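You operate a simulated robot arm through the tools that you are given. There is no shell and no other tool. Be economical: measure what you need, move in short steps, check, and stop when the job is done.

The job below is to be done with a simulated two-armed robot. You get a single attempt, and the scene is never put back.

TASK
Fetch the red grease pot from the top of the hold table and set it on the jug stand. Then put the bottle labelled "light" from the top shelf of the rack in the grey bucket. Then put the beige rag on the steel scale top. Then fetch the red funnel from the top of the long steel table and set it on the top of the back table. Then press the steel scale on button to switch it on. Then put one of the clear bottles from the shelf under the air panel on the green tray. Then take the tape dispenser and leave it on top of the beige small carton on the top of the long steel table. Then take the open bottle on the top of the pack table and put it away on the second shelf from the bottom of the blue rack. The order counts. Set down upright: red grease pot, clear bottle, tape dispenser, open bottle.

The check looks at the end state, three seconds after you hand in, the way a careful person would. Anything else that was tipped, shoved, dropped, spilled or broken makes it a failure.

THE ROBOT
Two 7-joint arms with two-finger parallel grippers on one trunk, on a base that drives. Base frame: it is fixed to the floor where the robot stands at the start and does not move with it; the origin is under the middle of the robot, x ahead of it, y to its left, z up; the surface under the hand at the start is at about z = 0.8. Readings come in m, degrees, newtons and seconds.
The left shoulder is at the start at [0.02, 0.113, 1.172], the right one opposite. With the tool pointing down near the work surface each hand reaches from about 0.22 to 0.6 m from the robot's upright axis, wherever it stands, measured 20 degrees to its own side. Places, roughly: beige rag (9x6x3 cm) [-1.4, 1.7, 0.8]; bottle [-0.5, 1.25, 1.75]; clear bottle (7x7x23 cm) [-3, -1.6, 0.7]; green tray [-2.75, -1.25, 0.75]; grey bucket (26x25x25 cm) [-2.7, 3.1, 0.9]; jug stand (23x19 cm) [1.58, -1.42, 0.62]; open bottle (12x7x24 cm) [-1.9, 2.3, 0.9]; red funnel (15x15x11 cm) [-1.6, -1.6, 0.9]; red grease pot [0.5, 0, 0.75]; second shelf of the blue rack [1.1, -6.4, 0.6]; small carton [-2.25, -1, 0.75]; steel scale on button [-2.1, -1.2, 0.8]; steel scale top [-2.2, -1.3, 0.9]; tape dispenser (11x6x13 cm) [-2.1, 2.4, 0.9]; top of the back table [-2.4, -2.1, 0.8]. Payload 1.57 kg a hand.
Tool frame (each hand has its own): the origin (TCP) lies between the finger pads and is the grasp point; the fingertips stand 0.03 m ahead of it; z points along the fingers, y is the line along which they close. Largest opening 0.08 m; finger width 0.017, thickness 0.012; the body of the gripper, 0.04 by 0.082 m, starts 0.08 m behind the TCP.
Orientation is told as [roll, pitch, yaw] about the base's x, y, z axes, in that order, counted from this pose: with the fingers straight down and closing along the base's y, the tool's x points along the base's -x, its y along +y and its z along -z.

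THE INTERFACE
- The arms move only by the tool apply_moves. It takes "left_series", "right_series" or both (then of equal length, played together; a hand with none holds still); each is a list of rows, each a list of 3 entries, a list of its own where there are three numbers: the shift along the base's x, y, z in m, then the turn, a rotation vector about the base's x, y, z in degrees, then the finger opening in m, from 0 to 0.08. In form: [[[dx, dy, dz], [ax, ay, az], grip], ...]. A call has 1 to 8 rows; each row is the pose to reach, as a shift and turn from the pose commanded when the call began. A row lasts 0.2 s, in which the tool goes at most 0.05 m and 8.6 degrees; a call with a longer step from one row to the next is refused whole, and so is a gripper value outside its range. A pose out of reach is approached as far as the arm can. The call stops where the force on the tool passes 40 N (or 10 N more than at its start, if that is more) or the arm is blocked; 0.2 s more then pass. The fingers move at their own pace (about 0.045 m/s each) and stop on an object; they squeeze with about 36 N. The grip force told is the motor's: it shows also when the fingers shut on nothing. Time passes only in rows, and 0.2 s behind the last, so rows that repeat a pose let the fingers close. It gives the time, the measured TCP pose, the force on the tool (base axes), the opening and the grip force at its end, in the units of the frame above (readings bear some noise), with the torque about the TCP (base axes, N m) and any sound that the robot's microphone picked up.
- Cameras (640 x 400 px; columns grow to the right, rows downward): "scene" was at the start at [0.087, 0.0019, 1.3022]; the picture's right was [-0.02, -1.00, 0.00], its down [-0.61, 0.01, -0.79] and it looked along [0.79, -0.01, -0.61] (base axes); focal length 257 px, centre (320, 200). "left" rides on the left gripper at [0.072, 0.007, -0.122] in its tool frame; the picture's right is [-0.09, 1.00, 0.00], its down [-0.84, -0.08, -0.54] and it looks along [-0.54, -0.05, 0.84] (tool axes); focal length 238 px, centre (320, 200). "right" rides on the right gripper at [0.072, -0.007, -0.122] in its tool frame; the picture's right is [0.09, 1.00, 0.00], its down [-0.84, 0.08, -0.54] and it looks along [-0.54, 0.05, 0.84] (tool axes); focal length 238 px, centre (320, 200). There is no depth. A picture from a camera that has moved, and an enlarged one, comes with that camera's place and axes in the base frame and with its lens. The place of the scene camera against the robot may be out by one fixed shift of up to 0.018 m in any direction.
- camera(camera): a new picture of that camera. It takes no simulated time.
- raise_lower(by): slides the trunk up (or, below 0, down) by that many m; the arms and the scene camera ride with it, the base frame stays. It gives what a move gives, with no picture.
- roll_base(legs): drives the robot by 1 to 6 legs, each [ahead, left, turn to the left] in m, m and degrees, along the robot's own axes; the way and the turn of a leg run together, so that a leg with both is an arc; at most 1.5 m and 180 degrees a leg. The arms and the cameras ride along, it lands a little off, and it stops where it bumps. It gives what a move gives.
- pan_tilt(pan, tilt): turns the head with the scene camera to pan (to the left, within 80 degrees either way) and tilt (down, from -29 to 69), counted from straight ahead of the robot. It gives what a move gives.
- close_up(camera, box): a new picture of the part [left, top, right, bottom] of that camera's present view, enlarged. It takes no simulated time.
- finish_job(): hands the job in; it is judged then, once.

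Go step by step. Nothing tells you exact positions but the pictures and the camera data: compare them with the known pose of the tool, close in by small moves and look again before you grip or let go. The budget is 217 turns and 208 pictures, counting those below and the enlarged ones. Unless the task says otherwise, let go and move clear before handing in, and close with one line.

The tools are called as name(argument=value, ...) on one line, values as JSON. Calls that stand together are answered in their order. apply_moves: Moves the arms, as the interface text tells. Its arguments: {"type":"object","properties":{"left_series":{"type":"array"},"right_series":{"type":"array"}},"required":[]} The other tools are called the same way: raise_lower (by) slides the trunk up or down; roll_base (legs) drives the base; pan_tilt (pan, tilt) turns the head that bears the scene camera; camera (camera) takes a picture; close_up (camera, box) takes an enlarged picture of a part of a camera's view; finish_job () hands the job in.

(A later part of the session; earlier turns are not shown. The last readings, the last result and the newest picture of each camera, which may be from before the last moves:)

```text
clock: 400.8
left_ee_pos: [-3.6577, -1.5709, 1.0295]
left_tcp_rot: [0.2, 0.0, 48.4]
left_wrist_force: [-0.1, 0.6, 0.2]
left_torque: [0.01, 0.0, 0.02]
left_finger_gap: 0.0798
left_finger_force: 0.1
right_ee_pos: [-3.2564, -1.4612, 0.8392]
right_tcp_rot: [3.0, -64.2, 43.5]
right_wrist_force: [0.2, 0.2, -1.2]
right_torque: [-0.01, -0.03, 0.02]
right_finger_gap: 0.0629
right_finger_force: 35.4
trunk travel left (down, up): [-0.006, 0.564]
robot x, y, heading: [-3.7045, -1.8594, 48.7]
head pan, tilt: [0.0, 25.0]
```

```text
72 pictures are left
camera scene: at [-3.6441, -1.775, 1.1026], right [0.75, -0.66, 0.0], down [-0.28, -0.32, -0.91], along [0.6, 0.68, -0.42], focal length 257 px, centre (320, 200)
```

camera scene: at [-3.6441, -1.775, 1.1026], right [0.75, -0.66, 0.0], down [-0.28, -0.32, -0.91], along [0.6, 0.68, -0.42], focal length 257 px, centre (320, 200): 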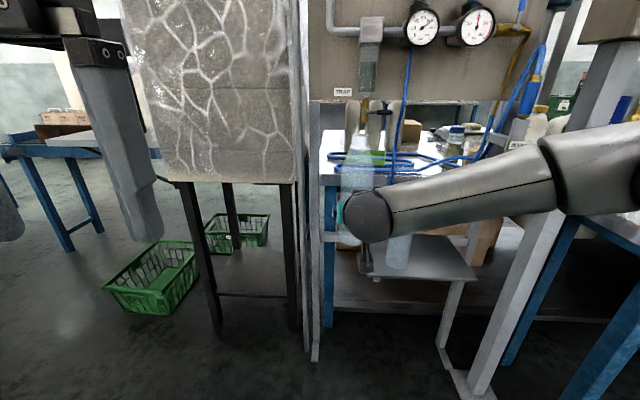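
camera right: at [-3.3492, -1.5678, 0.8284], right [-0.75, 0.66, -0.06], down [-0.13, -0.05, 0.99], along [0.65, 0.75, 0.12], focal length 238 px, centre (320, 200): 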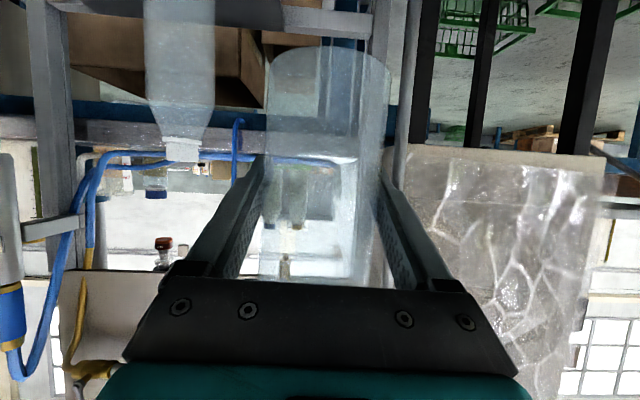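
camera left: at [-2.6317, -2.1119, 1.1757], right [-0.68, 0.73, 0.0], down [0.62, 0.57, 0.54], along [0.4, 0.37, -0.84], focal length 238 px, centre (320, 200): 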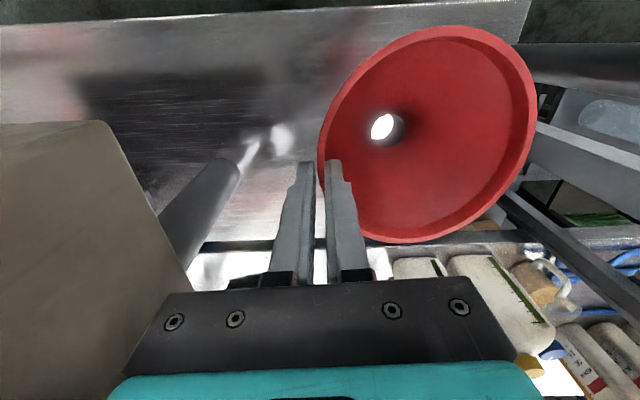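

Aligned with the left opening; the valve's lower end is at z ≈ 1.0. I lower 3 cm, tip the bottle forward by 12°, and go in under the panel.

apply_moves(right_series=[[[0, 0, -0.015], [-4.5, 4, 0], 0.04], [[0, 0, -0.03], [-9, 7.9, 0], 0.04]])

roll_base(legs=[[0.24, 0, 0]])

camera(camera="right")

camera(camera="scene")

```text
clock: 401.4
left_ee_pos: [-3.6584, -1.5714, 1.0305]
left_tcp_rot: [0.1, 0.0, 48.4]
left_wrist_force: [0.8, -0.4, 0.1]
left_torque: [0.02, -0.02, 0.0]
left_finger_gap: 0.08
left_finger_force: 0.0
right_ee_pos: [-3.2577, -1.4603, 0.8092]
right_tcp_rot: [1.3, -52.1, 45.0]
right_wrist_force: [-1.1, 0.4, 0.2]
right_torque: [-0.01, 0.0, 0.01]
right_finger_gap: 0.0626
right_finger_force: 36.2
trunk travel left (down, up): [-0.006, 0.564]
robot x, y, heading: [-3.6987, -1.8551, 48.7]
head pan, tilt: [0.0, 25.0]
```

```text
clock: 403.2
left_ee_pos: [-3.4962, -1.3907, 1.0298]
left_tcp_rot: [0.2, 0.0, 48.2]
left_wrist_force: [0.4, -1.1, 0.1]
left_torque: [0.0, -0.01, 0.0]
left_finger_gap: 0.08
left_finger_force: 0.0
right_ee_pos: [-3.0953, -1.281, 0.8093]
right_tcp_rot: [1.3, -52.3, 44.7]
right_wrist_force: [-0.1, 1.0, -0.1]
right_torque: [0.0, 0.0, 0.02]
right_finger_gap: 0.0627
right_finger_force: 35.7
trunk travel left (down, up): [-0.006, 0.564]
robot x, y, heading: [-3.5444, -1.6736, 48.4]
head pan, tilt: [0.0, 25.0]
```

```text
71 pictures are left
camera right: at [-3.1874, -1.3872, 0.8286], right [-0.75, 0.65, -0.06], down [0.01, 0.1, 0.99], along [0.66, 0.75, -0.09], focal length 238 px, centre (320, 200)
```

right: 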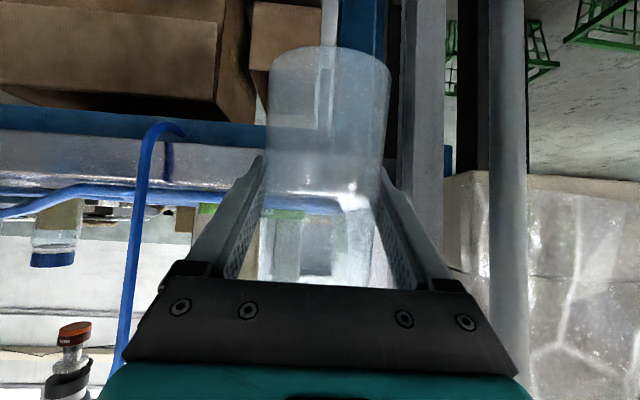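

```text
70 pictures are left
camera scene: at [-3.4832, -1.5944, 1.1026], right [0.75, -0.67, 0.0], down [-0.28, -0.32, -0.91], along [0.6, 0.68, -0.42], focal length 257 px, centre (320, 200)
```

scene: 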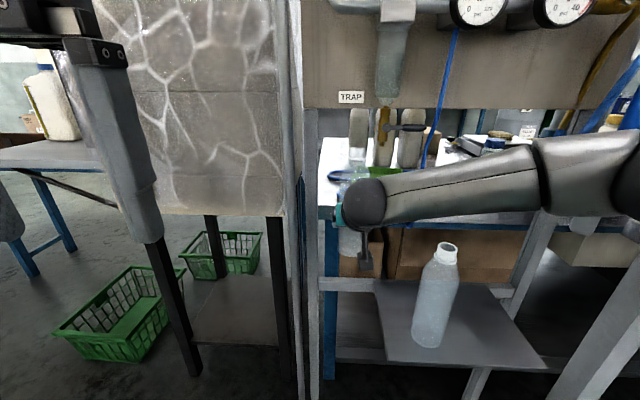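

Bottle sits just past the panel plane and before the table edge. I tip it 8° more, move 2.5 cm forward, and raise it behind the panel.

apply_moves(right_series=[[[0.0166, 0.0187, 0], [-6, 5.3, 0], 0.04], [[0.0166, 0.0187, 0.02], [-6, 5.3, 0], 0.04], [[0.0166, 0.0187, 0.04], [-6, 5.3, 0], 0.04], [[0.0166, 0.0187, 0.06], [-6, 5.3, 0], 0.04], [[0.0166, 0.0187, 0.08], [-6, 5.3, 0], 0.04], [[0.0166, 0.0187, 0.1], [-6, 5.3, 0], 0.04]])

camera(camera="right")

camera(camera="scene")

```text
clock: 404.6
left_ee_pos: [-3.4956, -1.3918, 1.0307]
left_tcp_rot: [0.3, 0.0, 48.1]
left_wrist_force: [-0.5, 0.2, 0.0]
left_torque: [-0.02, 0.0, 0.0]
left_finger_gap: 0.0802
left_finger_force: 0.1
right_ee_pos: [-3.0802, -1.2624, 0.9021]
right_tcp_rot: [0.3, -43.5, 45.6]
right_wrist_force: [-6.2, -5.7, -24.3]
right_torque: [0.05, -0.07, -0.01]
right_finger_gap: 0.0625
right_finger_force: 35.9
trunk travel left (down, up): [-0.006, 0.564]
robot x, y, heading: [-3.5451, -1.6723, 48.3]
head pan, tilt: [0.0, 25.0]
```

```text
69 pictures are left
camera right: at [-3.1693, -1.3654, 0.943], right [-0.76, 0.65, -0.06], down [0.11, 0.22, 0.97], along [0.64, 0.73, -0.24], focal length 238 px, centre (320, 200)
```

right: 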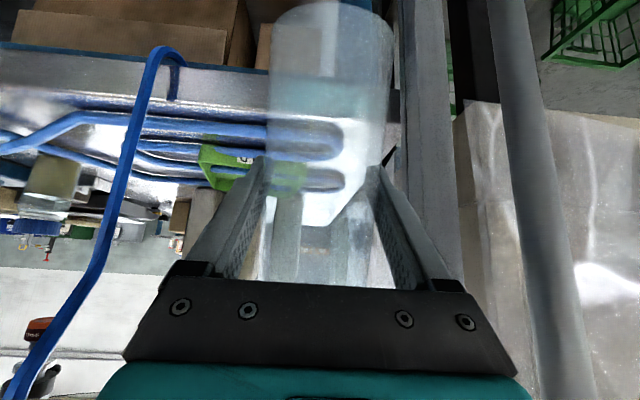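

```text
68 pictures are left
camera scene: at [-3.4827, -1.594, 1.1023], right [0.75, -0.67, 0.0], down [-0.28, -0.32, -0.91], along [0.6, 0.68, -0.42], focal length 257 px, centre (320, 200)
```

scene: 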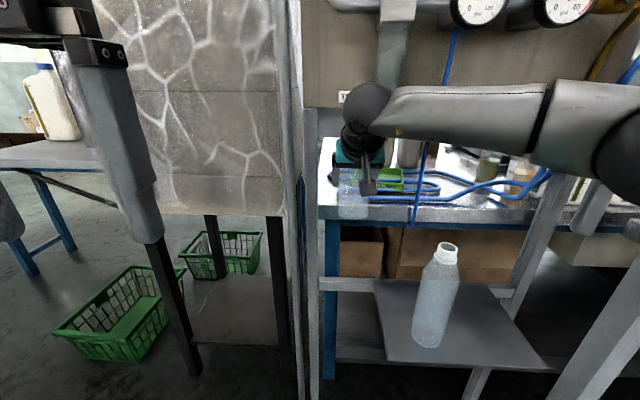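

The wrist touched something overhead. I'll flatten the hand back to upright-bottle pose while easing forward, which also lowers the wrist.

apply_moves(right_series=[[[0, 0, -0.012], [5.3, -4.6, 0], 0.04], [[0.013, 0.015, -0.014], [10.5, -9.2, 0], 0.04], [[0.03, 0.034, -0.014], [15, -13.2, 0], 0.04], [[0.03, 0.034, -0.006], [15, -13.2, 0], 0.04]])

camera(camera="right")

camera(camera="scene")

```text
clock: 405.6
left_ee_pos: [-3.4957, -1.3914, 1.0295]
left_tcp_rot: [0.2, -0.1, 48.2]
left_wrist_force: [-0.2, 0.5, -0.4]
left_torque: [0.01, -0.04, 0.01]
left_finger_gap: 0.0801
left_finger_force: 0.0
right_ee_pos: [-3.0457, -1.2284, 0.897]
right_tcp_rot: [2.9, -63.6, 43.4]
right_wrist_force: [-2.0, -4.3, -22.4]
right_torque: [0.39, -0.42, 0.07]
right_finger_gap: 0.0626
right_finger_force: 35.7
trunk travel left (down, up): [-0.006, 0.564]
robot x, y, heading: [-3.5466, -1.6743, 48.3]
head pan, tilt: [0.0, 25.0]
```

```text
67 pictures are left
camera right: at [-3.1401, -1.3349, 0.8881], right [-0.74, 0.66, -0.06], down [-0.12, -0.04, 0.99], along [0.66, 0.75, 0.11], focal length 238 px, centre (320, 200)
```

right: 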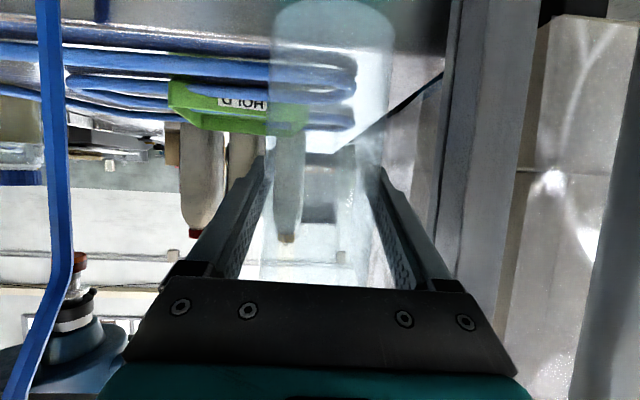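

```text
66 pictures are left
camera scene: at [-3.4821, -1.5937, 1.1023], right [0.75, -0.67, 0.0], down [-0.28, -0.32, -0.91], along [0.6, 0.68, -0.42], focal length 257 px, centre (320, 200)
```

scene: 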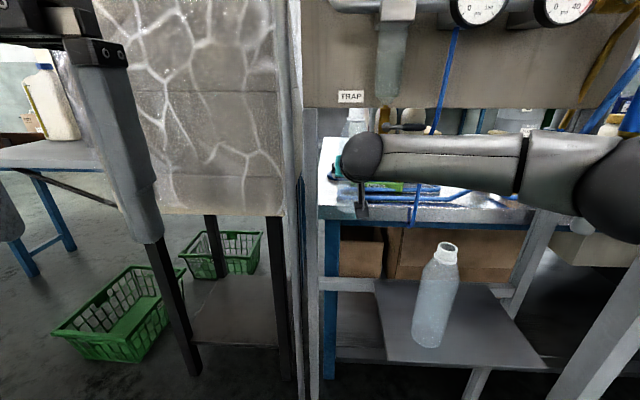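

The readings show that the bottle's mouth touched the panel's lower edge. I lower by 2 cm, shift 1.5 cm left, and tip the bottle forward 10° so its mouth leads past the panel before raising.

apply_moves(right_series=[[[-0.006, 0.005, -0.02], [0, 0, 0], 0.04], [[-0.011, 0.01, -0.022], [-3.7, 3.3, 0], 0.04], [[-0.004, 0.018, -0.022], [-7.5, 6.6, 0], 0.04], [[0.003, 0.026, -0.022], [-7.5, 6.6, 0], 0.04]])

camera(camera="right")

close_up(camera="scene", box=[300, 60, 460, 250])

```text
clock: 406.6
left_ee_pos: [-3.4959, -1.391, 1.0303]
left_tcp_rot: [0.1, 0.0, 48.2]
left_wrist_force: [1.3, 0.5, 0.7]
left_torque: [0.0, 0.01, 0.02]
left_finger_gap: 0.08
left_finger_force: 0.1
right_ee_pos: [-3.0443, -1.2024, 0.8818]
right_tcp_rot: [1.5, -54.2, 44.7]
right_wrist_force: [0.2, 0.5, -0.3]
right_torque: [-0.03, 0.03, -0.01]
right_finger_gap: 0.0622
right_finger_force: 36.0
trunk travel left (down, up): [-0.006, 0.564]
robot x, y, heading: [-3.5417, -1.6737, 48.1]
head pan, tilt: [0.0, 25.0]
```

```text
65 pictures are left
camera right: at [-3.1376, -1.3086, 0.896], right [-0.75, 0.66, -0.06], down [-0.01, 0.08, 1.0], along [0.66, 0.75, -0.05], focal length 238 px, centre (320, 200)
```

right: 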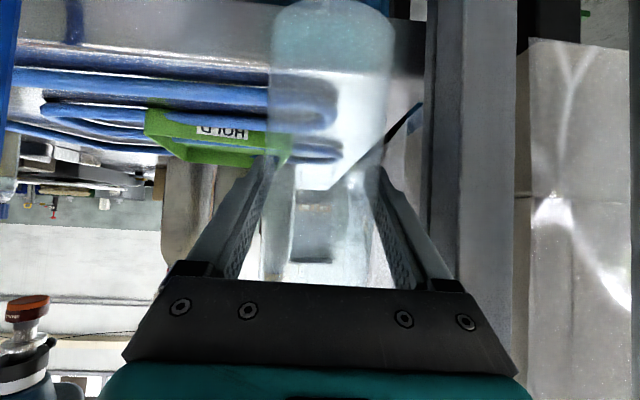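

```text
2.11 times, centred on (380, 155) of scene
camera zoom: at [-3.4833, -1.5944, 1.1027], right [0.75, -0.67, 0.0], down [-0.28, -0.32, -0.91], along [0.6, 0.68, -0.42], focal length 542 px, centre (194, 295)
```

zoom: 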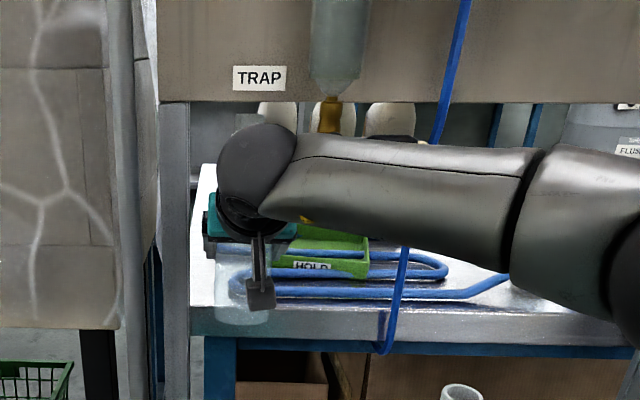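

No contact now. I rise 2 cm while easing forward, then straighten the bottle.

apply_moves(right_series=[[[0.004, 0.004, 0.01], [0, 0, 0], 0.04], [[0.01, 0.011, 0.02], [0, 0, 0], 0.04], [[0.017, 0.019, 0.024], [0, 0, 0], 0.04], [[0.02, 0.022, 0.022], [3.7, -3.3, 0], 0.04], [[0.023, 0.026, 0.02], [7.5, -6.6, 0], 0.04]])

camera(camera="right")

```text
clock: 407.8
left_ee_pos: [-3.4962, -1.3904, 1.0294]
left_tcp_rot: [0.2, 0.0, 48.2]
left_wrist_force: [0.4, -0.2, -0.1]
left_torque: [0.01, -0.01, -0.01]
left_finger_gap: 0.0798
left_finger_force: 0.0
right_ee_pos: [-3.022, -1.1775, 0.9013]
right_tcp_rot: [3.2, -64.2, 43.2]
right_wrist_force: [0.2, 0.2, 0.2]
right_torque: [0.02, -0.01, -0.01]
right_finger_gap: 0.0621
right_finger_force: 35.6
trunk travel left (down, up): [-0.006, 0.564]
robot x, y, heading: [-3.5417, -1.6719, 48.1]
head pan, tilt: [0.0, 25.0]
```

```text
63 pictures are left
camera right: at [-3.1151, -1.2833, 0.8906], right [-0.75, 0.66, -0.06], down [-0.13, -0.05, 0.99], along [0.65, 0.75, 0.12], focal length 238 px, centre (320, 200)
```

right: 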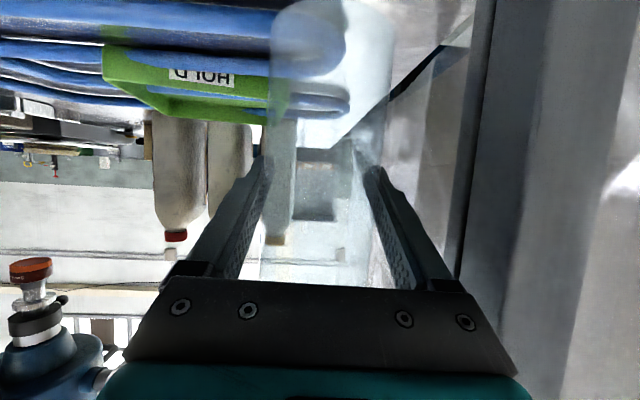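

Past the panel with no contact. I advance 9 cm with the base and check.

roll_base(legs=[[0.09, 0, 0]])

camera(camera="right")

close_up(camera="scene", box=[290, 40, 530, 260])

```text
clock: 409.1
left_ee_pos: [-3.4372, -1.3239, 1.0308]
left_tcp_rot: [0.1, 0.0, 48.2]
left_wrist_force: [-0.1, 0.3, -0.2]
left_torque: [0.0, -0.02, 0.03]
left_finger_gap: 0.08
left_finger_force: 0.0
right_ee_pos: [-2.9759, -1.1049, 0.8917]
right_tcp_rot: [1.9, -63.4, 45.7]
right_wrist_force: [0.4, 0.1, -1.1]
right_torque: [0.0, -0.03, -0.03]
right_finger_gap: 0.0622
right_finger_force: 35.7
trunk travel left (down, up): [-0.006, 0.564]
robot x, y, heading: [-3.4874, -1.6066, 48.2]
head pan, tilt: [0.0, 25.0]
stopped in leg 1: the robot was blocked; the commanded pose is now the measured one
```

```text
62 pictures are left
camera right: at [-3.0658, -1.2128, 0.8831], right [-0.76, 0.64, -0.07], down [-0.12, -0.04, 0.99], along [0.64, 0.76, 0.11], focal length 238 px, centre (320, 200)
```

right: 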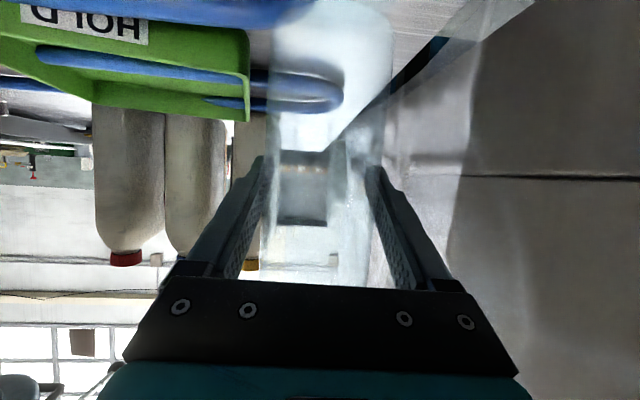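

```text
1.82 times, centred on (410, 150) of scene
camera zoom: at [-3.4241, -1.5267, 1.1028], right [0.75, -0.67, 0.0], down [-0.28, -0.32, -0.91], along [0.6, 0.68, -0.42], focal length 468 px, centre (156, 291)
```

zoom: 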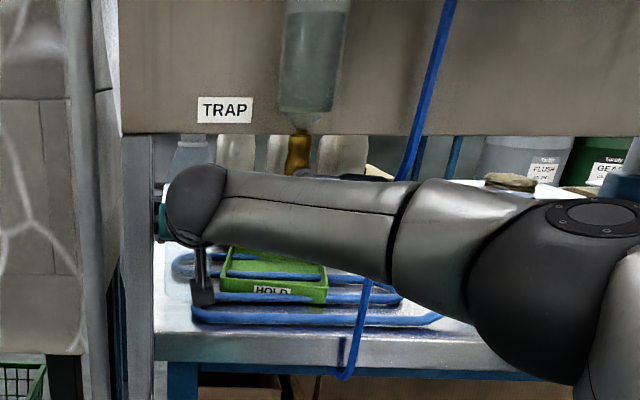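

Something on the panel, likely the valve handle, touches the forearm's top. I flatten the hand by 8° to lower the wrist, raise slightly, and move right towards the tray in steps.

apply_moves(right_series=[[[0, 0, 0.0], [3, -2.65, 0], 0.04], [[0, 0, 0.006], [6, -5.3, 0], 0.04], [[0.01, -0.009, 0.014], [6, -5.3, 0], 0.04], [[0.025, -0.022, 0.016], [6, -5.3, 0], 0.04], [[0.045, -0.03, 0.016], [6, -5.3, 0], 0.04]])

camera(camera="right")

close_up(camera="scene", box=[290, 40, 530, 260])

```text
clock: 410.5
left_ee_pos: [-3.4425, -1.3238, 1.0305]
left_tcp_rot: [0.1, -0.1, 48.3]
left_wrist_force: [-0.8, -0.2, -0.4]
left_torque: [0.0, -0.03, 0.01]
left_finger_gap: 0.0799
left_finger_force: 0.1
right_ee_pos: [-2.9639, -1.1151, 0.9048]
right_tcp_rot: [1.6, -71.3, 49.4]
right_wrist_force: [-0.1, -0.9, -0.1]
right_torque: [0.01, 0.0, 0.0]
right_finger_gap: 0.0622
right_finger_force: 36.0
trunk travel left (down, up): [-0.006, 0.564]
robot x, y, heading: [-3.484, -1.6029, 48.7]
head pan, tilt: [0.0, 25.0]
stopped in row 5 (right hand): the arm was blocked; the commanded pose is now the measured one
```

```text
60 pictures are left
camera right: at [-3.0459, -1.2272, 0.8771], right [-0.79, 0.6, -0.08], down [-0.21, -0.15, 0.97], along [0.57, 0.78, 0.24], focal length 238 px, centre (320, 200)
```

right: 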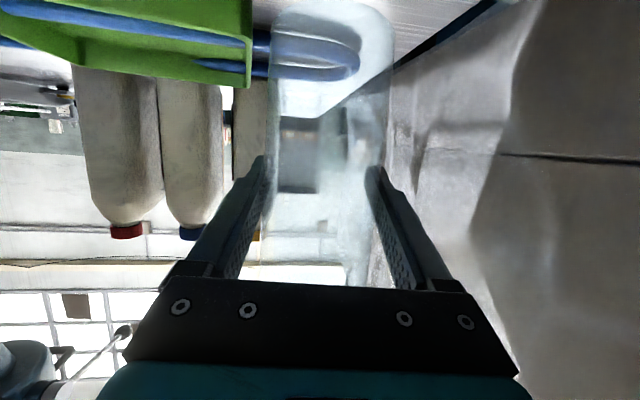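

```text
1.82 times, centred on (410, 150) of scene
camera zoom: at [-3.4286, -1.5258, 1.1031], right [0.75, -0.66, 0.0], down [-0.28, -0.32, -0.91], along [0.6, 0.68, -0.42], focal length 468 px, centre (156, 291)
```

zoom: 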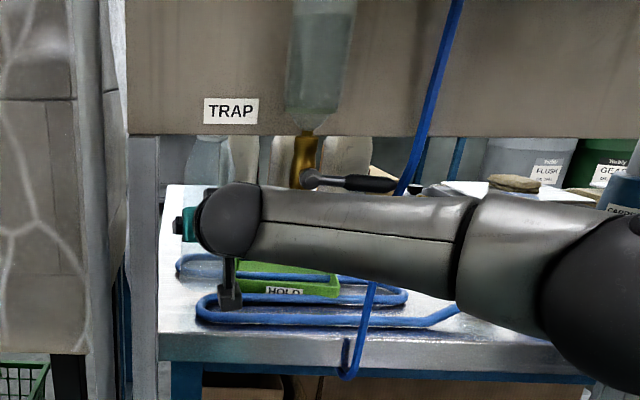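

The forearm is now below the valve but rightward motion stalls. I test a small forward move, with a little more flattening.

apply_moves(right_series=[[[0.007, 0.0075, 0.0], [2.2, -2, 0], 0.04], [[0.014, 0.015, 0.0], [4.5, -4, 0], 0.04], [[0.02, 0.022, 0.0], [4.5, -4, 0], 0.04], [[0.032, 0.016, 0.0], [4.5, -4, 0], 0.04], [[0.043, 0.006, 0.0], [4.5, -4, 0], 0.04]])

camera(camera="right")

camera(camera="scene")

```text
clock: 411.7
left_ee_pos: [-3.4393, -1.3206, 1.0289]
left_tcp_rot: [0.1, 0.1, 48.4]
left_wrist_force: [0.7, 0.5, 0.3]
left_torque: [0.02, 0.03, 0.02]
left_finger_gap: 0.08
left_finger_force: 0.1
right_ee_pos: [-2.9182, -1.1088, 0.893]
right_tcp_rot: [0.8, -76.4, 50.2]
right_wrist_force: [-0.2, 0.3, 0.6]
right_torque: [0.02, -0.01, 0.03]
right_finger_gap: 0.0624
right_finger_force: 35.5
trunk travel left (down, up): [-0.006, 0.564]
robot x, y, heading: [-3.4857, -1.6046, 49.0]
head pan, tilt: [0.0, 25.0]
```

```text
58 pictures are left
camera right: at [-2.9974, -1.2179, 0.8527], right [-0.79, 0.61, -0.09], down [-0.27, -0.21, 0.94], along [0.56, 0.76, 0.33], focal length 238 px, centre (320, 200)
```

right: 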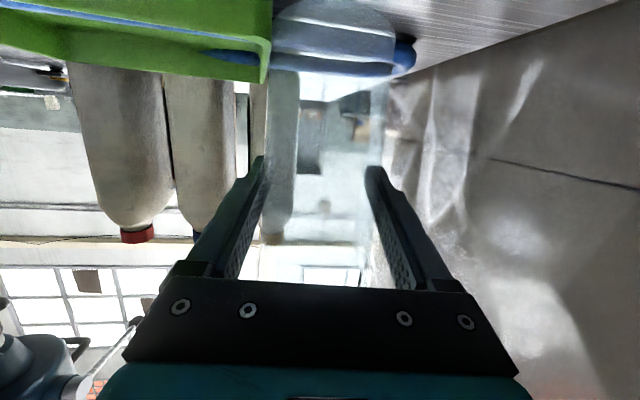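

```text
57 pictures are left
camera scene: at [-3.4258, -1.5234, 1.1021], right [0.75, -0.66, 0.0], down [-0.28, -0.32, -0.91], along [0.6, 0.68, -0.42], focal length 257 px, centre (320, 200)
```

scene: 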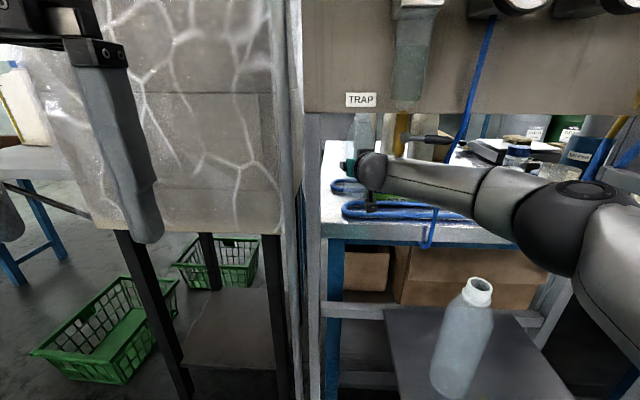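

The bottle now stands just left of the tray, level with its wall. I raise it 2 cm, move the base 3 cm closer, and look.

apply_moves(right_series=[[[0, 0, 0.01], [0, 0, 0], 0.04], [[0, 0, 0.02], [0, 0, 0], 0.04], [[0.0, 0.0, 0.03], [0, 0, 0], 0.04]])

roll_base(legs=[[0.03, 0, 0]])

camera(camera="right")

```text
clock: 412.7
left_ee_pos: [-3.4395, -1.3229, 1.0303]
left_tcp_rot: [0.3, 0.1, 48.4]
left_wrist_force: [0.2, -0.6, -0.2]
left_torque: [0.0, -0.01, -0.07]
left_finger_gap: 0.08
left_finger_force: 0.0
right_ee_pos: [-2.9234, -1.1093, 0.8821]
right_tcp_rot: [-3.6, -73.4, 55.1]
right_wrist_force: [4.2, 1.4, 25.3]
right_torque: [-0.32, -0.03, 0.1]
right_finger_gap: 0.0622
right_finger_force: 36.1
trunk travel left (down, up): [-0.006, 0.564]
robot x, y, heading: [-3.4853, -1.6061, 49.0]
head pan, tilt: [0.0, 25.0]
stopped in row 3 (right hand): the arm was blocked; the commanded pose is now the measured one
```

```text
clock: 413.5
left_ee_pos: [-3.4165, -1.2984, 1.03]
left_tcp_rot: [0.3, 0.1, 48.4]
left_wrist_force: [0.0, 0.6, 0.1]
left_torque: [-0.04, 0.0, 0.03]
left_finger_gap: 0.08
left_finger_force: 0.1
right_ee_pos: [-2.897, -1.0884, 0.8806]
right_tcp_rot: [-1.4, -73.3, 52.4]
right_wrist_force: [4.5, -1.1, -3.8]
right_torque: [0.33, -0.14, 0.34]
right_finger_gap: 0.0624
right_finger_force: 36.0
trunk travel left (down, up): [-0.006, 0.564]
robot x, y, heading: [-3.4615, -1.5824, 48.7]
head pan, tilt: [0.0, 25.0]
```

```text
56 pictures are left
camera right: at [-2.978, -1.2006, 0.8489], right [-0.79, 0.6, -0.1], down [-0.24, -0.16, 0.96], along [0.56, 0.78, 0.27], focal length 238 px, centre (320, 200)
```

right: 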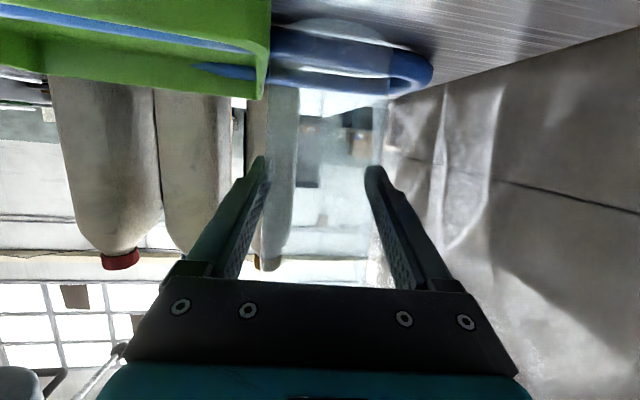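

The elbow seems to jam near the wand holster on the right. I back off 3 cm, shift the base left 6 cm, and then raise the hand.

roll_base(legs=[[-0.03, 0, 0], [0, 0.06, 0]])

apply_moves(right_series=[[[0, 0, 0.01], [0, 0, 0], 0.04], [[0.007, -0.007, 0.02], [0, 0, 0], 0.04], [[0.02, -0.02, 0.03], [0, 0, 0], 0.04]])

camera(camera="right")

camera(camera="scene")

```text
clock: 414.9
left_ee_pos: [-3.4831, -1.2843, 1.0302]
left_tcp_rot: [0.2, 0.1, 48.4]
left_wrist_force: [-0.1, -0.6, -0.4]
left_torque: [-0.04, 0.01, -0.02]
left_finger_gap: 0.08
left_finger_force: 0.0
right_ee_pos: [-2.9638, -1.0721, 0.8821]
right_tcp_rot: [-1.7, -73.4, 52.7]
right_wrist_force: [-0.3, -0.6, 0.0]
right_torque: [-0.03, 0.05, -0.02]
right_finger_gap: 0.0623
right_finger_force: 35.9
trunk travel left (down, up): [-0.006, 0.564]
robot x, y, heading: [-3.5269, -1.566, 48.7]
head pan, tilt: [0.0, 25.0]
```

```text
clock: 415.7
left_ee_pos: [-3.4864, -1.2803, 1.0289]
left_tcp_rot: [0.0, 0.0, 48.5]
left_wrist_force: [-0.4, -1.2, 0.6]
left_torque: [0.01, -0.01, 0.0]
left_finger_gap: 0.0799
left_finger_force: 0.0
right_ee_pos: [-2.955, -1.0825, 0.9046]
right_tcp_rot: [-2.8, -72.6, 54.9]
right_wrist_force: [0.5, -0.5, -0.3]
right_torque: [0.0, 0.03, 0.03]
right_finger_gap: 0.0623
right_finger_force: 36.5
trunk travel left (down, up): [-0.006, 0.564]
robot x, y, heading: [-3.5256, -1.5638, 48.9]
head pan, tilt: [0.0, 25.0]
```

```text
55 pictures are left
camera right: at [-3.033, -1.1971, 0.8741], right [-0.8, 0.59, -0.1], down [-0.24, -0.16, 0.96], along [0.55, 0.79, 0.26], focal length 238 px, centre (320, 200)
```

right: 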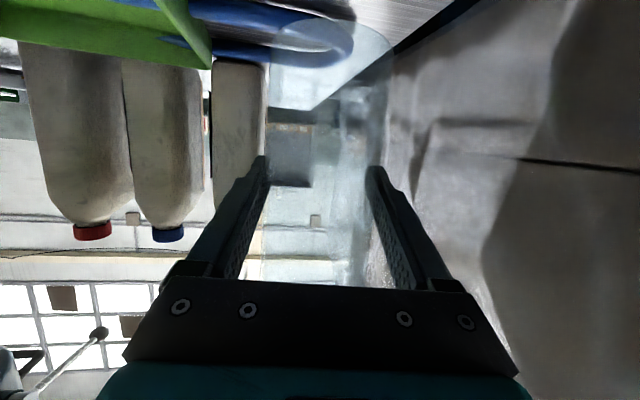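

```text
54 pictures are left
camera scene: at [-3.472, -1.4827, 1.102], right [0.75, -0.66, 0.0], down [-0.28, -0.32, -0.91], along [0.6, 0.68, -0.42], focal length 257 px, centre (320, 200)
```

scene: 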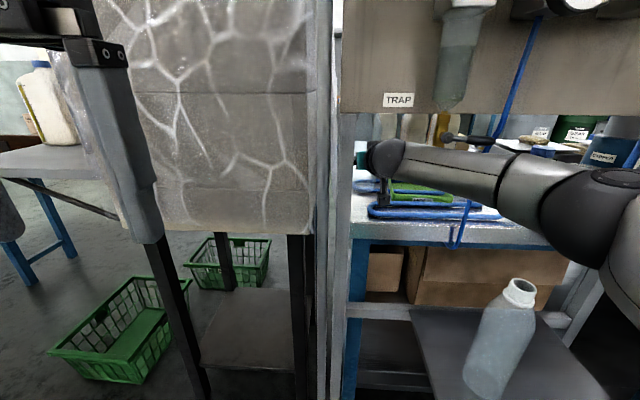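

Raising works now. I swing right towards the tray while turning the hand 15° to the right to keep the elbow clear.

apply_moves(right_series=[[[0.011, -0.01, 0.005], [0, 0, -5], 0.04], [[0.022, -0.02, 0.01], [0, 0, -10], 0.04], [[0.033, -0.03, 0.01], [0, 0, -15], 0.04], [[0.044, -0.04, 0.01], [0, 0, -15], 0.04]])

camera(camera="right")

```text
clock: 416.9
left_ee_pos: [-3.4873, -1.2822, 1.0314]
left_tcp_rot: [0.2, 0.1, 48.5]
left_wrist_force: [-0.1, 0.3, 0.0]
left_torque: [-0.02, -0.02, 0.01]
left_finger_gap: 0.0799
left_finger_force: 0.0
right_ee_pos: [-2.9238, -1.1147, 0.9149]
right_tcp_rot: [-3.8, -72.7, 42.2]
right_wrist_force: [-0.2, -0.3, -0.6]
right_torque: [-0.02, -0.01, 0.03]
right_finger_gap: 0.0622
right_finger_force: 35.7
trunk travel left (down, up): [-0.006, 0.564]
robot x, y, heading: [-3.5276, -1.5679, 48.9]
head pan, tilt: [0.0, 25.0]
stopped in row 4 (right hand): the arm was blocked; the commanded pose is now the measured one
```

```text
53 pictures are left
camera right: at [-3.0265, -1.207, 0.8841], right [-0.64, 0.76, -0.11], down [-0.27, -0.09, 0.96], along [0.72, 0.64, 0.26], focal length 238 px, centre (320, 200)
```

right: 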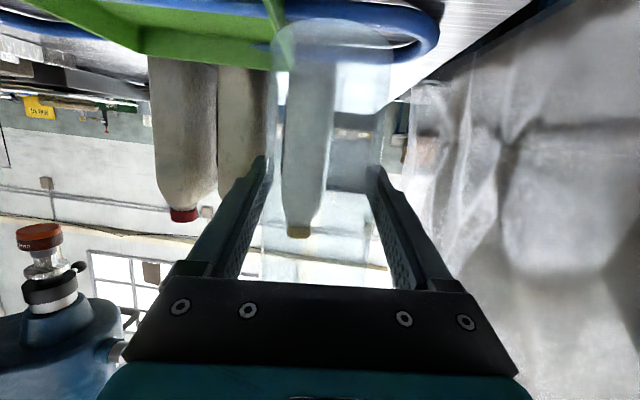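

Blocked at the same spot, probably by the valve against the wrist. I flatten the hand by 12° to get the wrist well below it and try again.

apply_moves(right_series=[[[0, 0, 0.0], [4, -4.4, 0], 0.04], [[0, 0, 0.002], [8, -8.9, 0], 0.04], [[0.011, -0.01, 0.004], [8, -8.9, 0], 0.04], [[0.024, -0.022, 0.004], [8, -8.9, 0], 0.04], [[0.038, -0.032, 0.004], [8, -8.9, 0], 0.04], [[0.052, -0.042, 0.004], [8, -8.9, 0], 0.04]])

camera(camera="right")

close_up(camera="scene", box=[330, 60, 600, 270])

```text
clock: 418.3
left_ee_pos: [-3.4839, -1.2843, 1.0298]
left_tcp_rot: [0.3, 0.0, 48.5]
left_wrist_force: [0.4, -0.2, 0.8]
left_torque: [-0.02, -0.02, 0.02]
left_finger_gap: 0.08
left_finger_force: 0.0
right_ee_pos: [-2.8628, -1.1622, 0.9182]
right_tcp_rot: [-1.7, -84.6, 39.6]
right_wrist_force: [0.8, -0.5, 0.2]
right_torque: [-0.01, 0.04, -0.02]
right_finger_gap: 0.0623
right_finger_force: 36.2
trunk travel left (down, up): [-0.006, 0.564]
robot x, y, heading: [-3.5267, -1.5609, 48.6]
head pan, tilt: [0.0, 25.0]
```

```text
52 pictures are left
camera right: at [-2.9596, -1.2461, 0.8592], right [-0.62, 0.78, -0.09], down [-0.41, -0.22, 0.89], along [0.67, 0.59, 0.46], focal length 238 px, centre (320, 200)
```

right: 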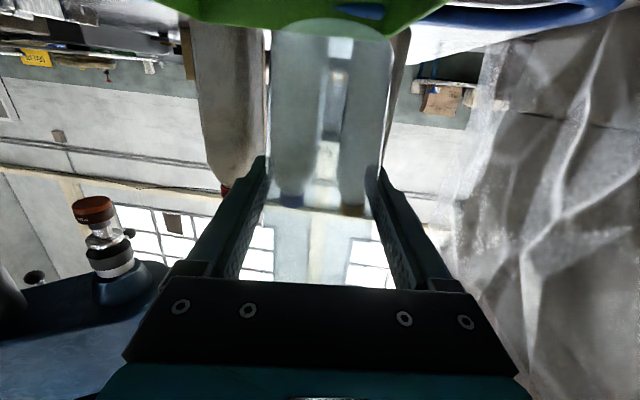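

```text
1.90 times, centred on (465, 165) of scene
camera zoom: at [-3.4694, -1.4853, 1.1025], right [0.75, -0.66, 0.0], down [-0.28, -0.32, -0.91], along [0.6, 0.68, -0.42], focal length 490 px, centre (44, 267)
```

zoom: 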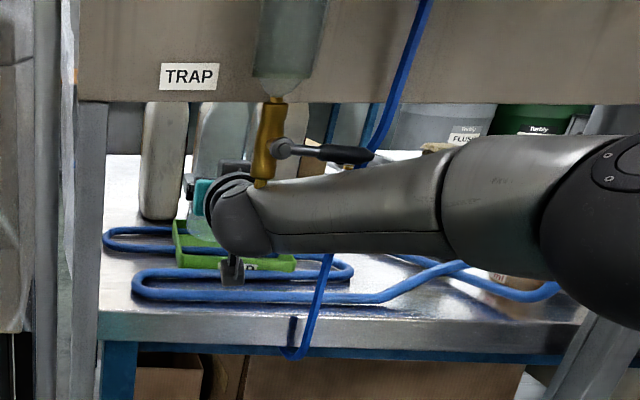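

The bottle is over the tray now, leaning back 20°. I move slightly forward while straightening it about its base.

apply_moves(right_series=[[[0.007, 0.007, 0], [0, 0, 0], 0.04], [[0.011, 0.012, 0], [-3.2, 3.9, 0], 0.04], [[0.015, 0.016, 0], [-6.4, 7.7, 0], 0.04], [[0.018, 0.02, 0], [-9.6, 11.6, 0], 0.04], [[0.021, 0.023, 0], [-12.7, 15.4, 0], 0.04]])

camera(camera="right")

close_up(camera="scene", box=[330, 60, 600, 270])

```text
clock: 419.7
left_ee_pos: [-3.4797, -1.2822, 1.0314]
left_tcp_rot: [0.4, 0.1, 48.5]
left_wrist_force: [0.6, -0.1, -0.5]
left_torque: [0.03, 0.04, 0.0]
left_finger_gap: 0.08
left_finger_force: 0.1
right_ee_pos: [-2.8391, -1.1602, 0.8483]
right_tcp_rot: [-3.9, -60.6, 40.9]
right_wrist_force: [3.9, -0.3, 13.4]
right_torque: [0.31, -0.18, -0.12]
right_finger_gap: 0.0622
right_finger_force: 36.3
right hand out of reach, approached as far as the arm can: row 5
trunk travel left (down, up): [-0.006, 0.564]
robot x, y, heading: [-3.5272, -1.5653, 48.6]
head pan, tilt: [0.0, 25.0]
stopped in row 5 (right hand): the arm was blocked; the commanded pose is now the measured one
```

```text
50 pictures are left
camera right: at [-2.9455, -1.2519, 0.8474], right [-0.64, 0.76, -0.11], down [-0.12, 0.05, 0.99], along [0.76, 0.65, 0.06], focal length 238 px, centre (320, 200)
```

right: 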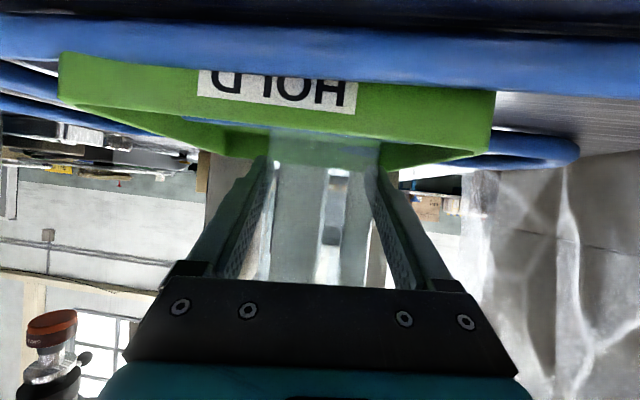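

```text
1.90 times, centred on (465, 165) of scene
camera zoom: at [-3.4662, -1.4853, 1.1034], right [0.75, -0.66, 0.0], down [-0.28, -0.32, -0.91], along [0.6, 0.68, -0.42], focal length 490 px, centre (44, 267)
```

zoom: 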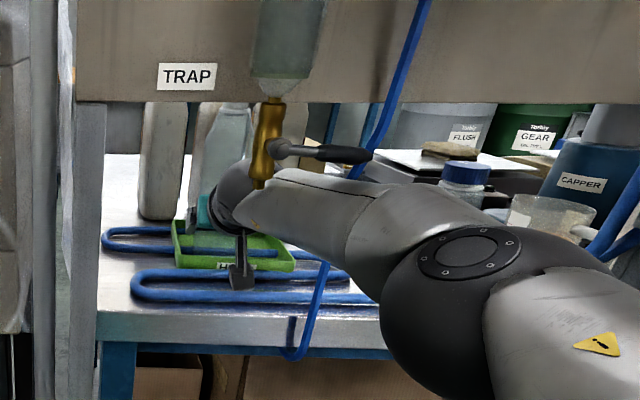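

The arm dropped as it reached its limit, and the bottle now stands inside the tray, touching the floor. I'll look closely before letting go.

close_up(camera="scene", box=[370, 100, 500, 220])

close_up(camera="right", box=[200, 60, 460, 300])

```text
3.33 times, centred on (435, 160) of scene
camera zoom: at [-3.4662, -1.4853, 1.1034], right [0.75, -0.66, 0.0], down [-0.28, -0.32, -0.91], along [0.6, 0.68, -0.42], focal length 858 px, centre (-63, 333)
```

zoom: 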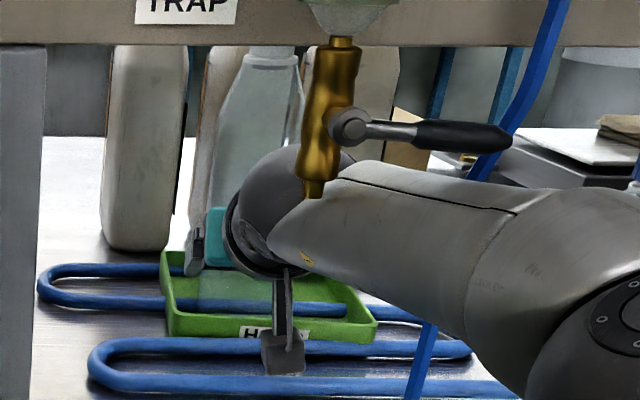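

```text
1.67 times, centred on (330, 180) of right
camera zoom: at [-2.9455, -1.2519, 0.8474], right [-0.64, 0.76, -0.11], down [-0.12, 0.05, 0.99], along [0.76, 0.65, 0.06], focal length 397 px, centre (303, 233)
```

zoom: 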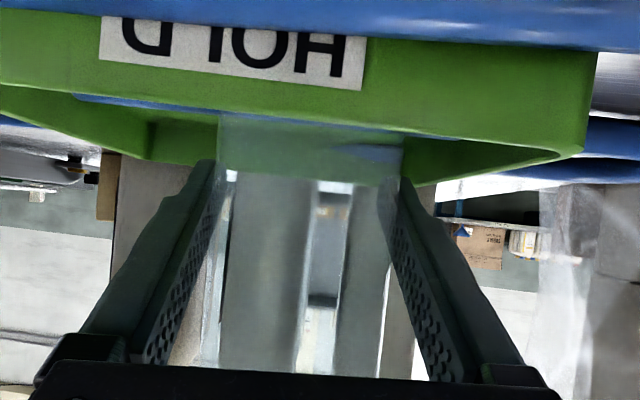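

The bottle stands inside the tray, leaning slightly. I open the fingers just a little, let it settle between them, and look.

apply_moves(right_series=[[[0, 0, 0.0], [0, 0, 0], 0.066], [[0, 0, 0.0], [0, 0, 0], 0.07], [[0, 0, 0.0], [0, 0, 0], 0.072], [[0, 0, 0.0], [0, 0, 0], 0.072]])

close_up(camera="scene", box=[370, 100, 500, 220])

camera(camera="right")

```text
clock: 420.7
left_ee_pos: [-3.4801, -1.2837, 1.0302]
left_tcp_rot: [0.4, 0.2, 48.6]
left_wrist_force: [-0.8, 0.1, -0.2]
left_torque: [-0.02, -0.01, 0.01]
left_finger_gap: 0.0799
left_finger_force: 0.0
right_ee_pos: [-2.8392, -1.1597, 0.849]
right_tcp_rot: [-3.4, -60.4, 40.5]
right_wrist_force: [-0.5, 0.7, -0.3]
right_torque: [0.01, -0.01, -0.02]
right_finger_gap: 0.0719
right_finger_force: 0.1
trunk travel left (down, up): [-0.006, 0.564]
robot x, y, heading: [-3.5303, -1.5655, 49.0]
head pan, tilt: [0.0, 25.0]
```

```text
3.33 times, centred on (435, 160) of scene
camera zoom: at [-3.4657, -1.4859, 1.1024], right [0.75, -0.66, 0.0], down [-0.28, -0.32, -0.91], along [0.6, 0.68, -0.42], focal length 858 px, centre (-63, 333)
```

zoom: 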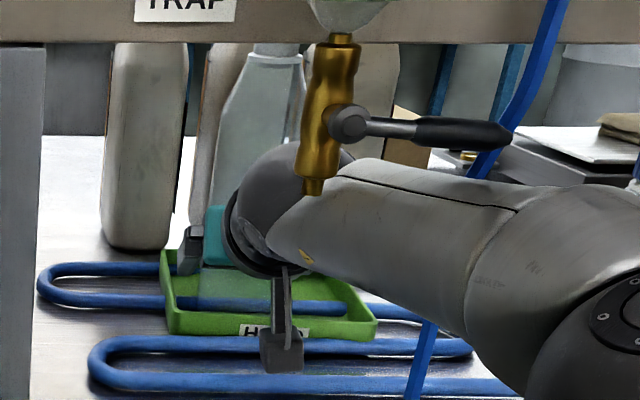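

```text
45 pictures are left
camera right: at [-2.9463, -1.2514, 0.8472], right [-0.64, 0.76, -0.11], down [-0.11, 0.05, 0.99], along [0.76, 0.65, 0.05], focal length 238 px, centre (320, 200)
```

right: 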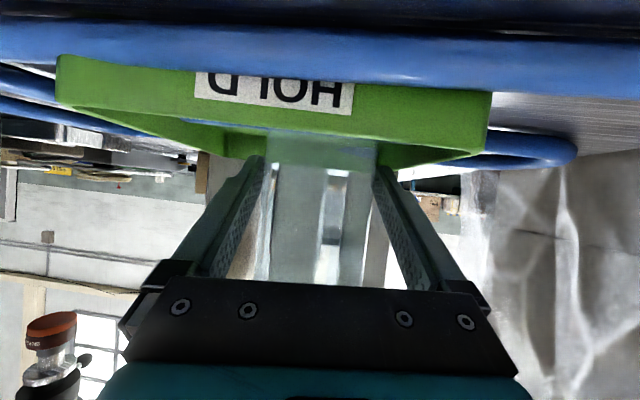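

It stands free, with zero force. I open fully, flatten the hand 10° and rise 1 cm so the tips clear the tray wall, then check.

apply_moves(right_series=[[[0, 0, 0.0], [0, 0, 0], 0.08], [[0, 0, 0.004], [2.2, -2.5, 0], 0.08], [[0, 0, 0.008], [4.4, -5.1, 0], 0.08], [[0, 0, 0.012], [6.5, -7.6, 0], 0.08]])

camera(camera="right")

```text
clock: 421.7
left_ee_pos: [-3.4855, -1.2821, 1.0305]
left_tcp_rot: [0.2, 0.1, 48.6]
left_wrist_force: [0.1, -0.5, 0.1]
left_torque: [-0.01, 0.01, -0.04]
left_finger_gap: 0.08
left_finger_force: 0.1
right_ee_pos: [-2.8467, -1.1522, 0.864]
right_tcp_rot: [-4.0, -70.7, 41.5]
right_wrist_force: [-0.5, -0.4, 0.0]
right_torque: [-0.02, 0.02, 0.0]
right_finger_gap: 0.0797
right_finger_force: 0.1
trunk travel left (down, up): [-0.006, 0.564]
robot x, y, heading: [-3.5243, -1.5612, 48.7]
head pan, tilt: [0.0, 25.0]
```

```text
44 pictures are left
camera right: at [-2.9515, -1.2443, 0.8388], right [-0.63, 0.77, -0.11], down [-0.25, -0.07, 0.97], along [0.73, 0.64, 0.23], focal length 238 px, centre (320, 200)
```

right: 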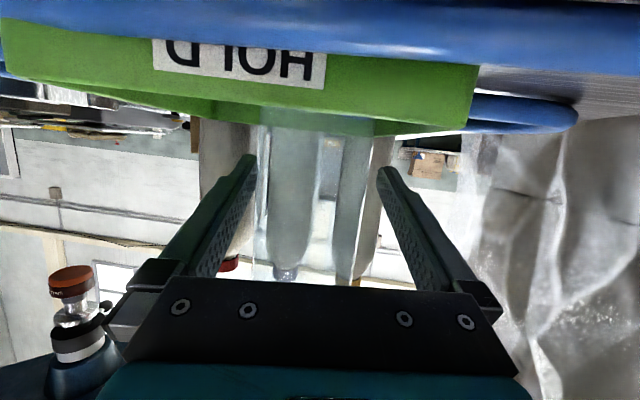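

The bottle stays put between the open fingers. I back the base straight out along the tool's axis.

roll_base(legs=[[-0.119, 0.015, 0]])

camera(camera="right")

camera(camera="scene")

```text
clock: 423.0
left_ee_pos: [-3.5745, -1.3633, 1.0295]
left_tcp_rot: [0.1, 0.0, 48.6]
left_wrist_force: [0.4, -0.7, -0.7]
left_torque: [-0.02, -0.04, 0.0]
left_finger_gap: 0.0801
left_finger_force: 0.1
right_ee_pos: [-2.9344, -1.2358, 0.8636]
right_tcp_rot: [-4.1, -70.6, 41.4]
right_wrist_force: [-0.7, 0.1, -0.2]
right_torque: [0.01, 0.0, -0.02]
right_finger_gap: 0.08
right_finger_force: 0.1
trunk travel left (down, up): [-0.006, 0.564]
robot x, y, heading: [-3.6223, -1.6473, 48.9]
head pan, tilt: [0.0, 25.0]
```

```text
43 pictures are left
camera right: at [-3.0399, -1.3272, 0.8378], right [-0.63, 0.77, -0.11], down [-0.25, -0.06, 0.97], along [0.74, 0.64, 0.23], focal length 238 px, centre (320, 200)
```

right: 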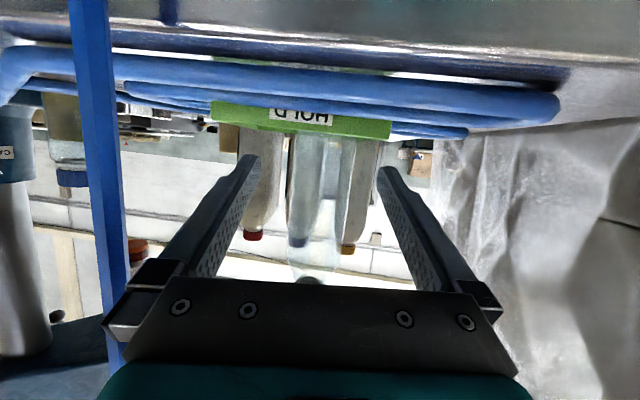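

```text
42 pictures are left
camera scene: at [-3.5601, -1.5657, 1.1027], right [0.75, -0.66, 0.0], down [-0.28, -0.32, -0.91], along [0.6, 0.68, -0.42], focal length 257 px, centre (320, 200)
```

scene: 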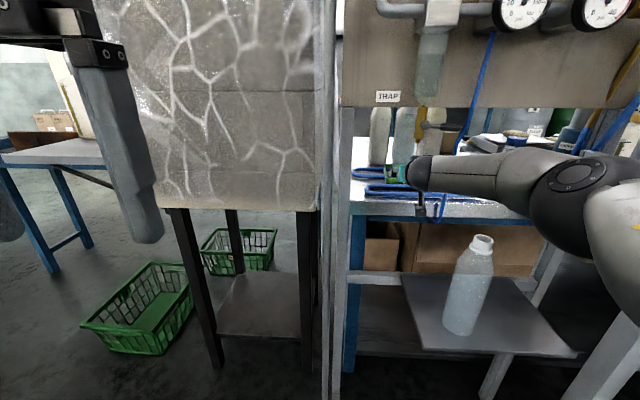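

The clear bottle stands upright in the green tray. I back out fully, staying left of the remaining bottle.

roll_base(legs=[[-0.3, 0.02, 0], [-0.2, 0, 0]])

raise_lower(by=0.2)

apply_moves(right_series=[[[0, 0, 0.02], [-5.2, 6, 0], 0.08], [[-0.01, -0.01, 0.04], [-10.4, 12, 0], 0.08], [[-0.02, -0.02, 0.06], [-15.6, 18, 0], 0.08], [[-0.03, -0.03, 0.08], [-20.8, 24, 0], 0.08], [[-0.04, -0.04, 0.08], [-26, 30, 0], 0.08], [[-0.05, -0.05, 0.08], [-31.2, 36, 0], 0.08], [[-0.06, -0.06, 0.08], [-36.4, 42, 0], 0.08], [[-0.07, -0.07, 0.08], [-41.6, 48, 0], 0.08]])

close_up(camera="scene", box=[280, 100, 520, 280])

```text
clock: 426.2
left_ee_pos: [-3.9181, -1.7221, 1.0301]
left_tcp_rot: [0.2, -0.1, 48.4]
left_wrist_force: [0.4, 0.1, -0.6]
left_torque: [0.02, -0.02, 0.0]
left_finger_gap: 0.08
left_finger_force: 0.1
right_ee_pos: [-3.2788, -1.5981, 0.8631]
right_tcp_rot: [-4.1, -70.7, 41.2]
right_wrist_force: [0.0, -0.7, -0.3]
right_torque: [0.03, 0.01, 0.0]
right_finger_gap: 0.0799
right_finger_force: 0.0
trunk travel left (down, up): [-0.006, 0.564]
robot x, y, heading: [-3.9617, -2.0053, 48.6]
head pan, tilt: [0.0, 25.0]
```

```text
clock: 428.4
left_ee_pos: [-3.9173, -1.7223, 1.2292]
left_tcp_rot: [0.3, -0.1, 48.4]
left_wrist_force: [-0.2, 0.8, 0.7]
left_torque: [0.01, 0.01, 0.0]
left_finger_gap: 0.0801
left_finger_force: 0.0
right_ee_pos: [-3.2792, -1.5985, 1.0633]
right_tcp_rot: [-4.1, -70.6, 41.2]
right_wrist_force: [0.0, 0.0, 0.0]
right_torque: [-0.03, -0.02, 0.0]
right_finger_gap: 0.0796
right_finger_force: 0.3
trunk travel left (down, up): [-0.206, 0.364]
robot x, y, heading: [-3.9639, -2.0017, 48.4]
head pan, tilt: [0.0, 25.0]
```

```text
clock: 430.2
left_ee_pos: [-3.9213, -1.7202, 1.2291]
left_tcp_rot: [-0.1, -0.1, 48.5]
left_wrist_force: [-0.5, 0.8, -0.1]
left_torque: [-0.08, -0.05, -0.01]
left_finger_gap: 0.08
left_finger_force: 0.0
right_ee_pos: [-3.4816, -1.6843, 1.1153]
right_tcp_rot: [-4.0, -7.0, 41.2]
right_wrist_force: [0.3, 0.4, -0.1]
right_torque: [-0.04, -0.08, 0.0]
right_finger_gap: 0.0802
right_finger_force: 0.0
right hand out of reach, approached as far as the arm can: row 3, 4, 5, 6, 7, 8
trunk travel left (down, up): [-0.206, 0.364]
robot x, y, heading: [-3.9667, -2.0059, 48.3]
head pan, tilt: [0.0, 25.0]
```

```text
2.22 times, centred on (400, 190) of scene
camera zoom: at [-3.907, -1.9232, 1.3027], right [0.75, -0.66, 0.0], down [-0.28, -0.32, -0.91], along [0.6, 0.68, -0.42], focal length 572 px, centre (142, 222)
```

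zoom: 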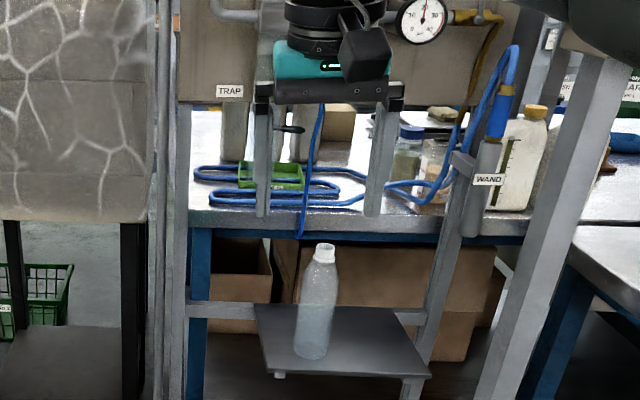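

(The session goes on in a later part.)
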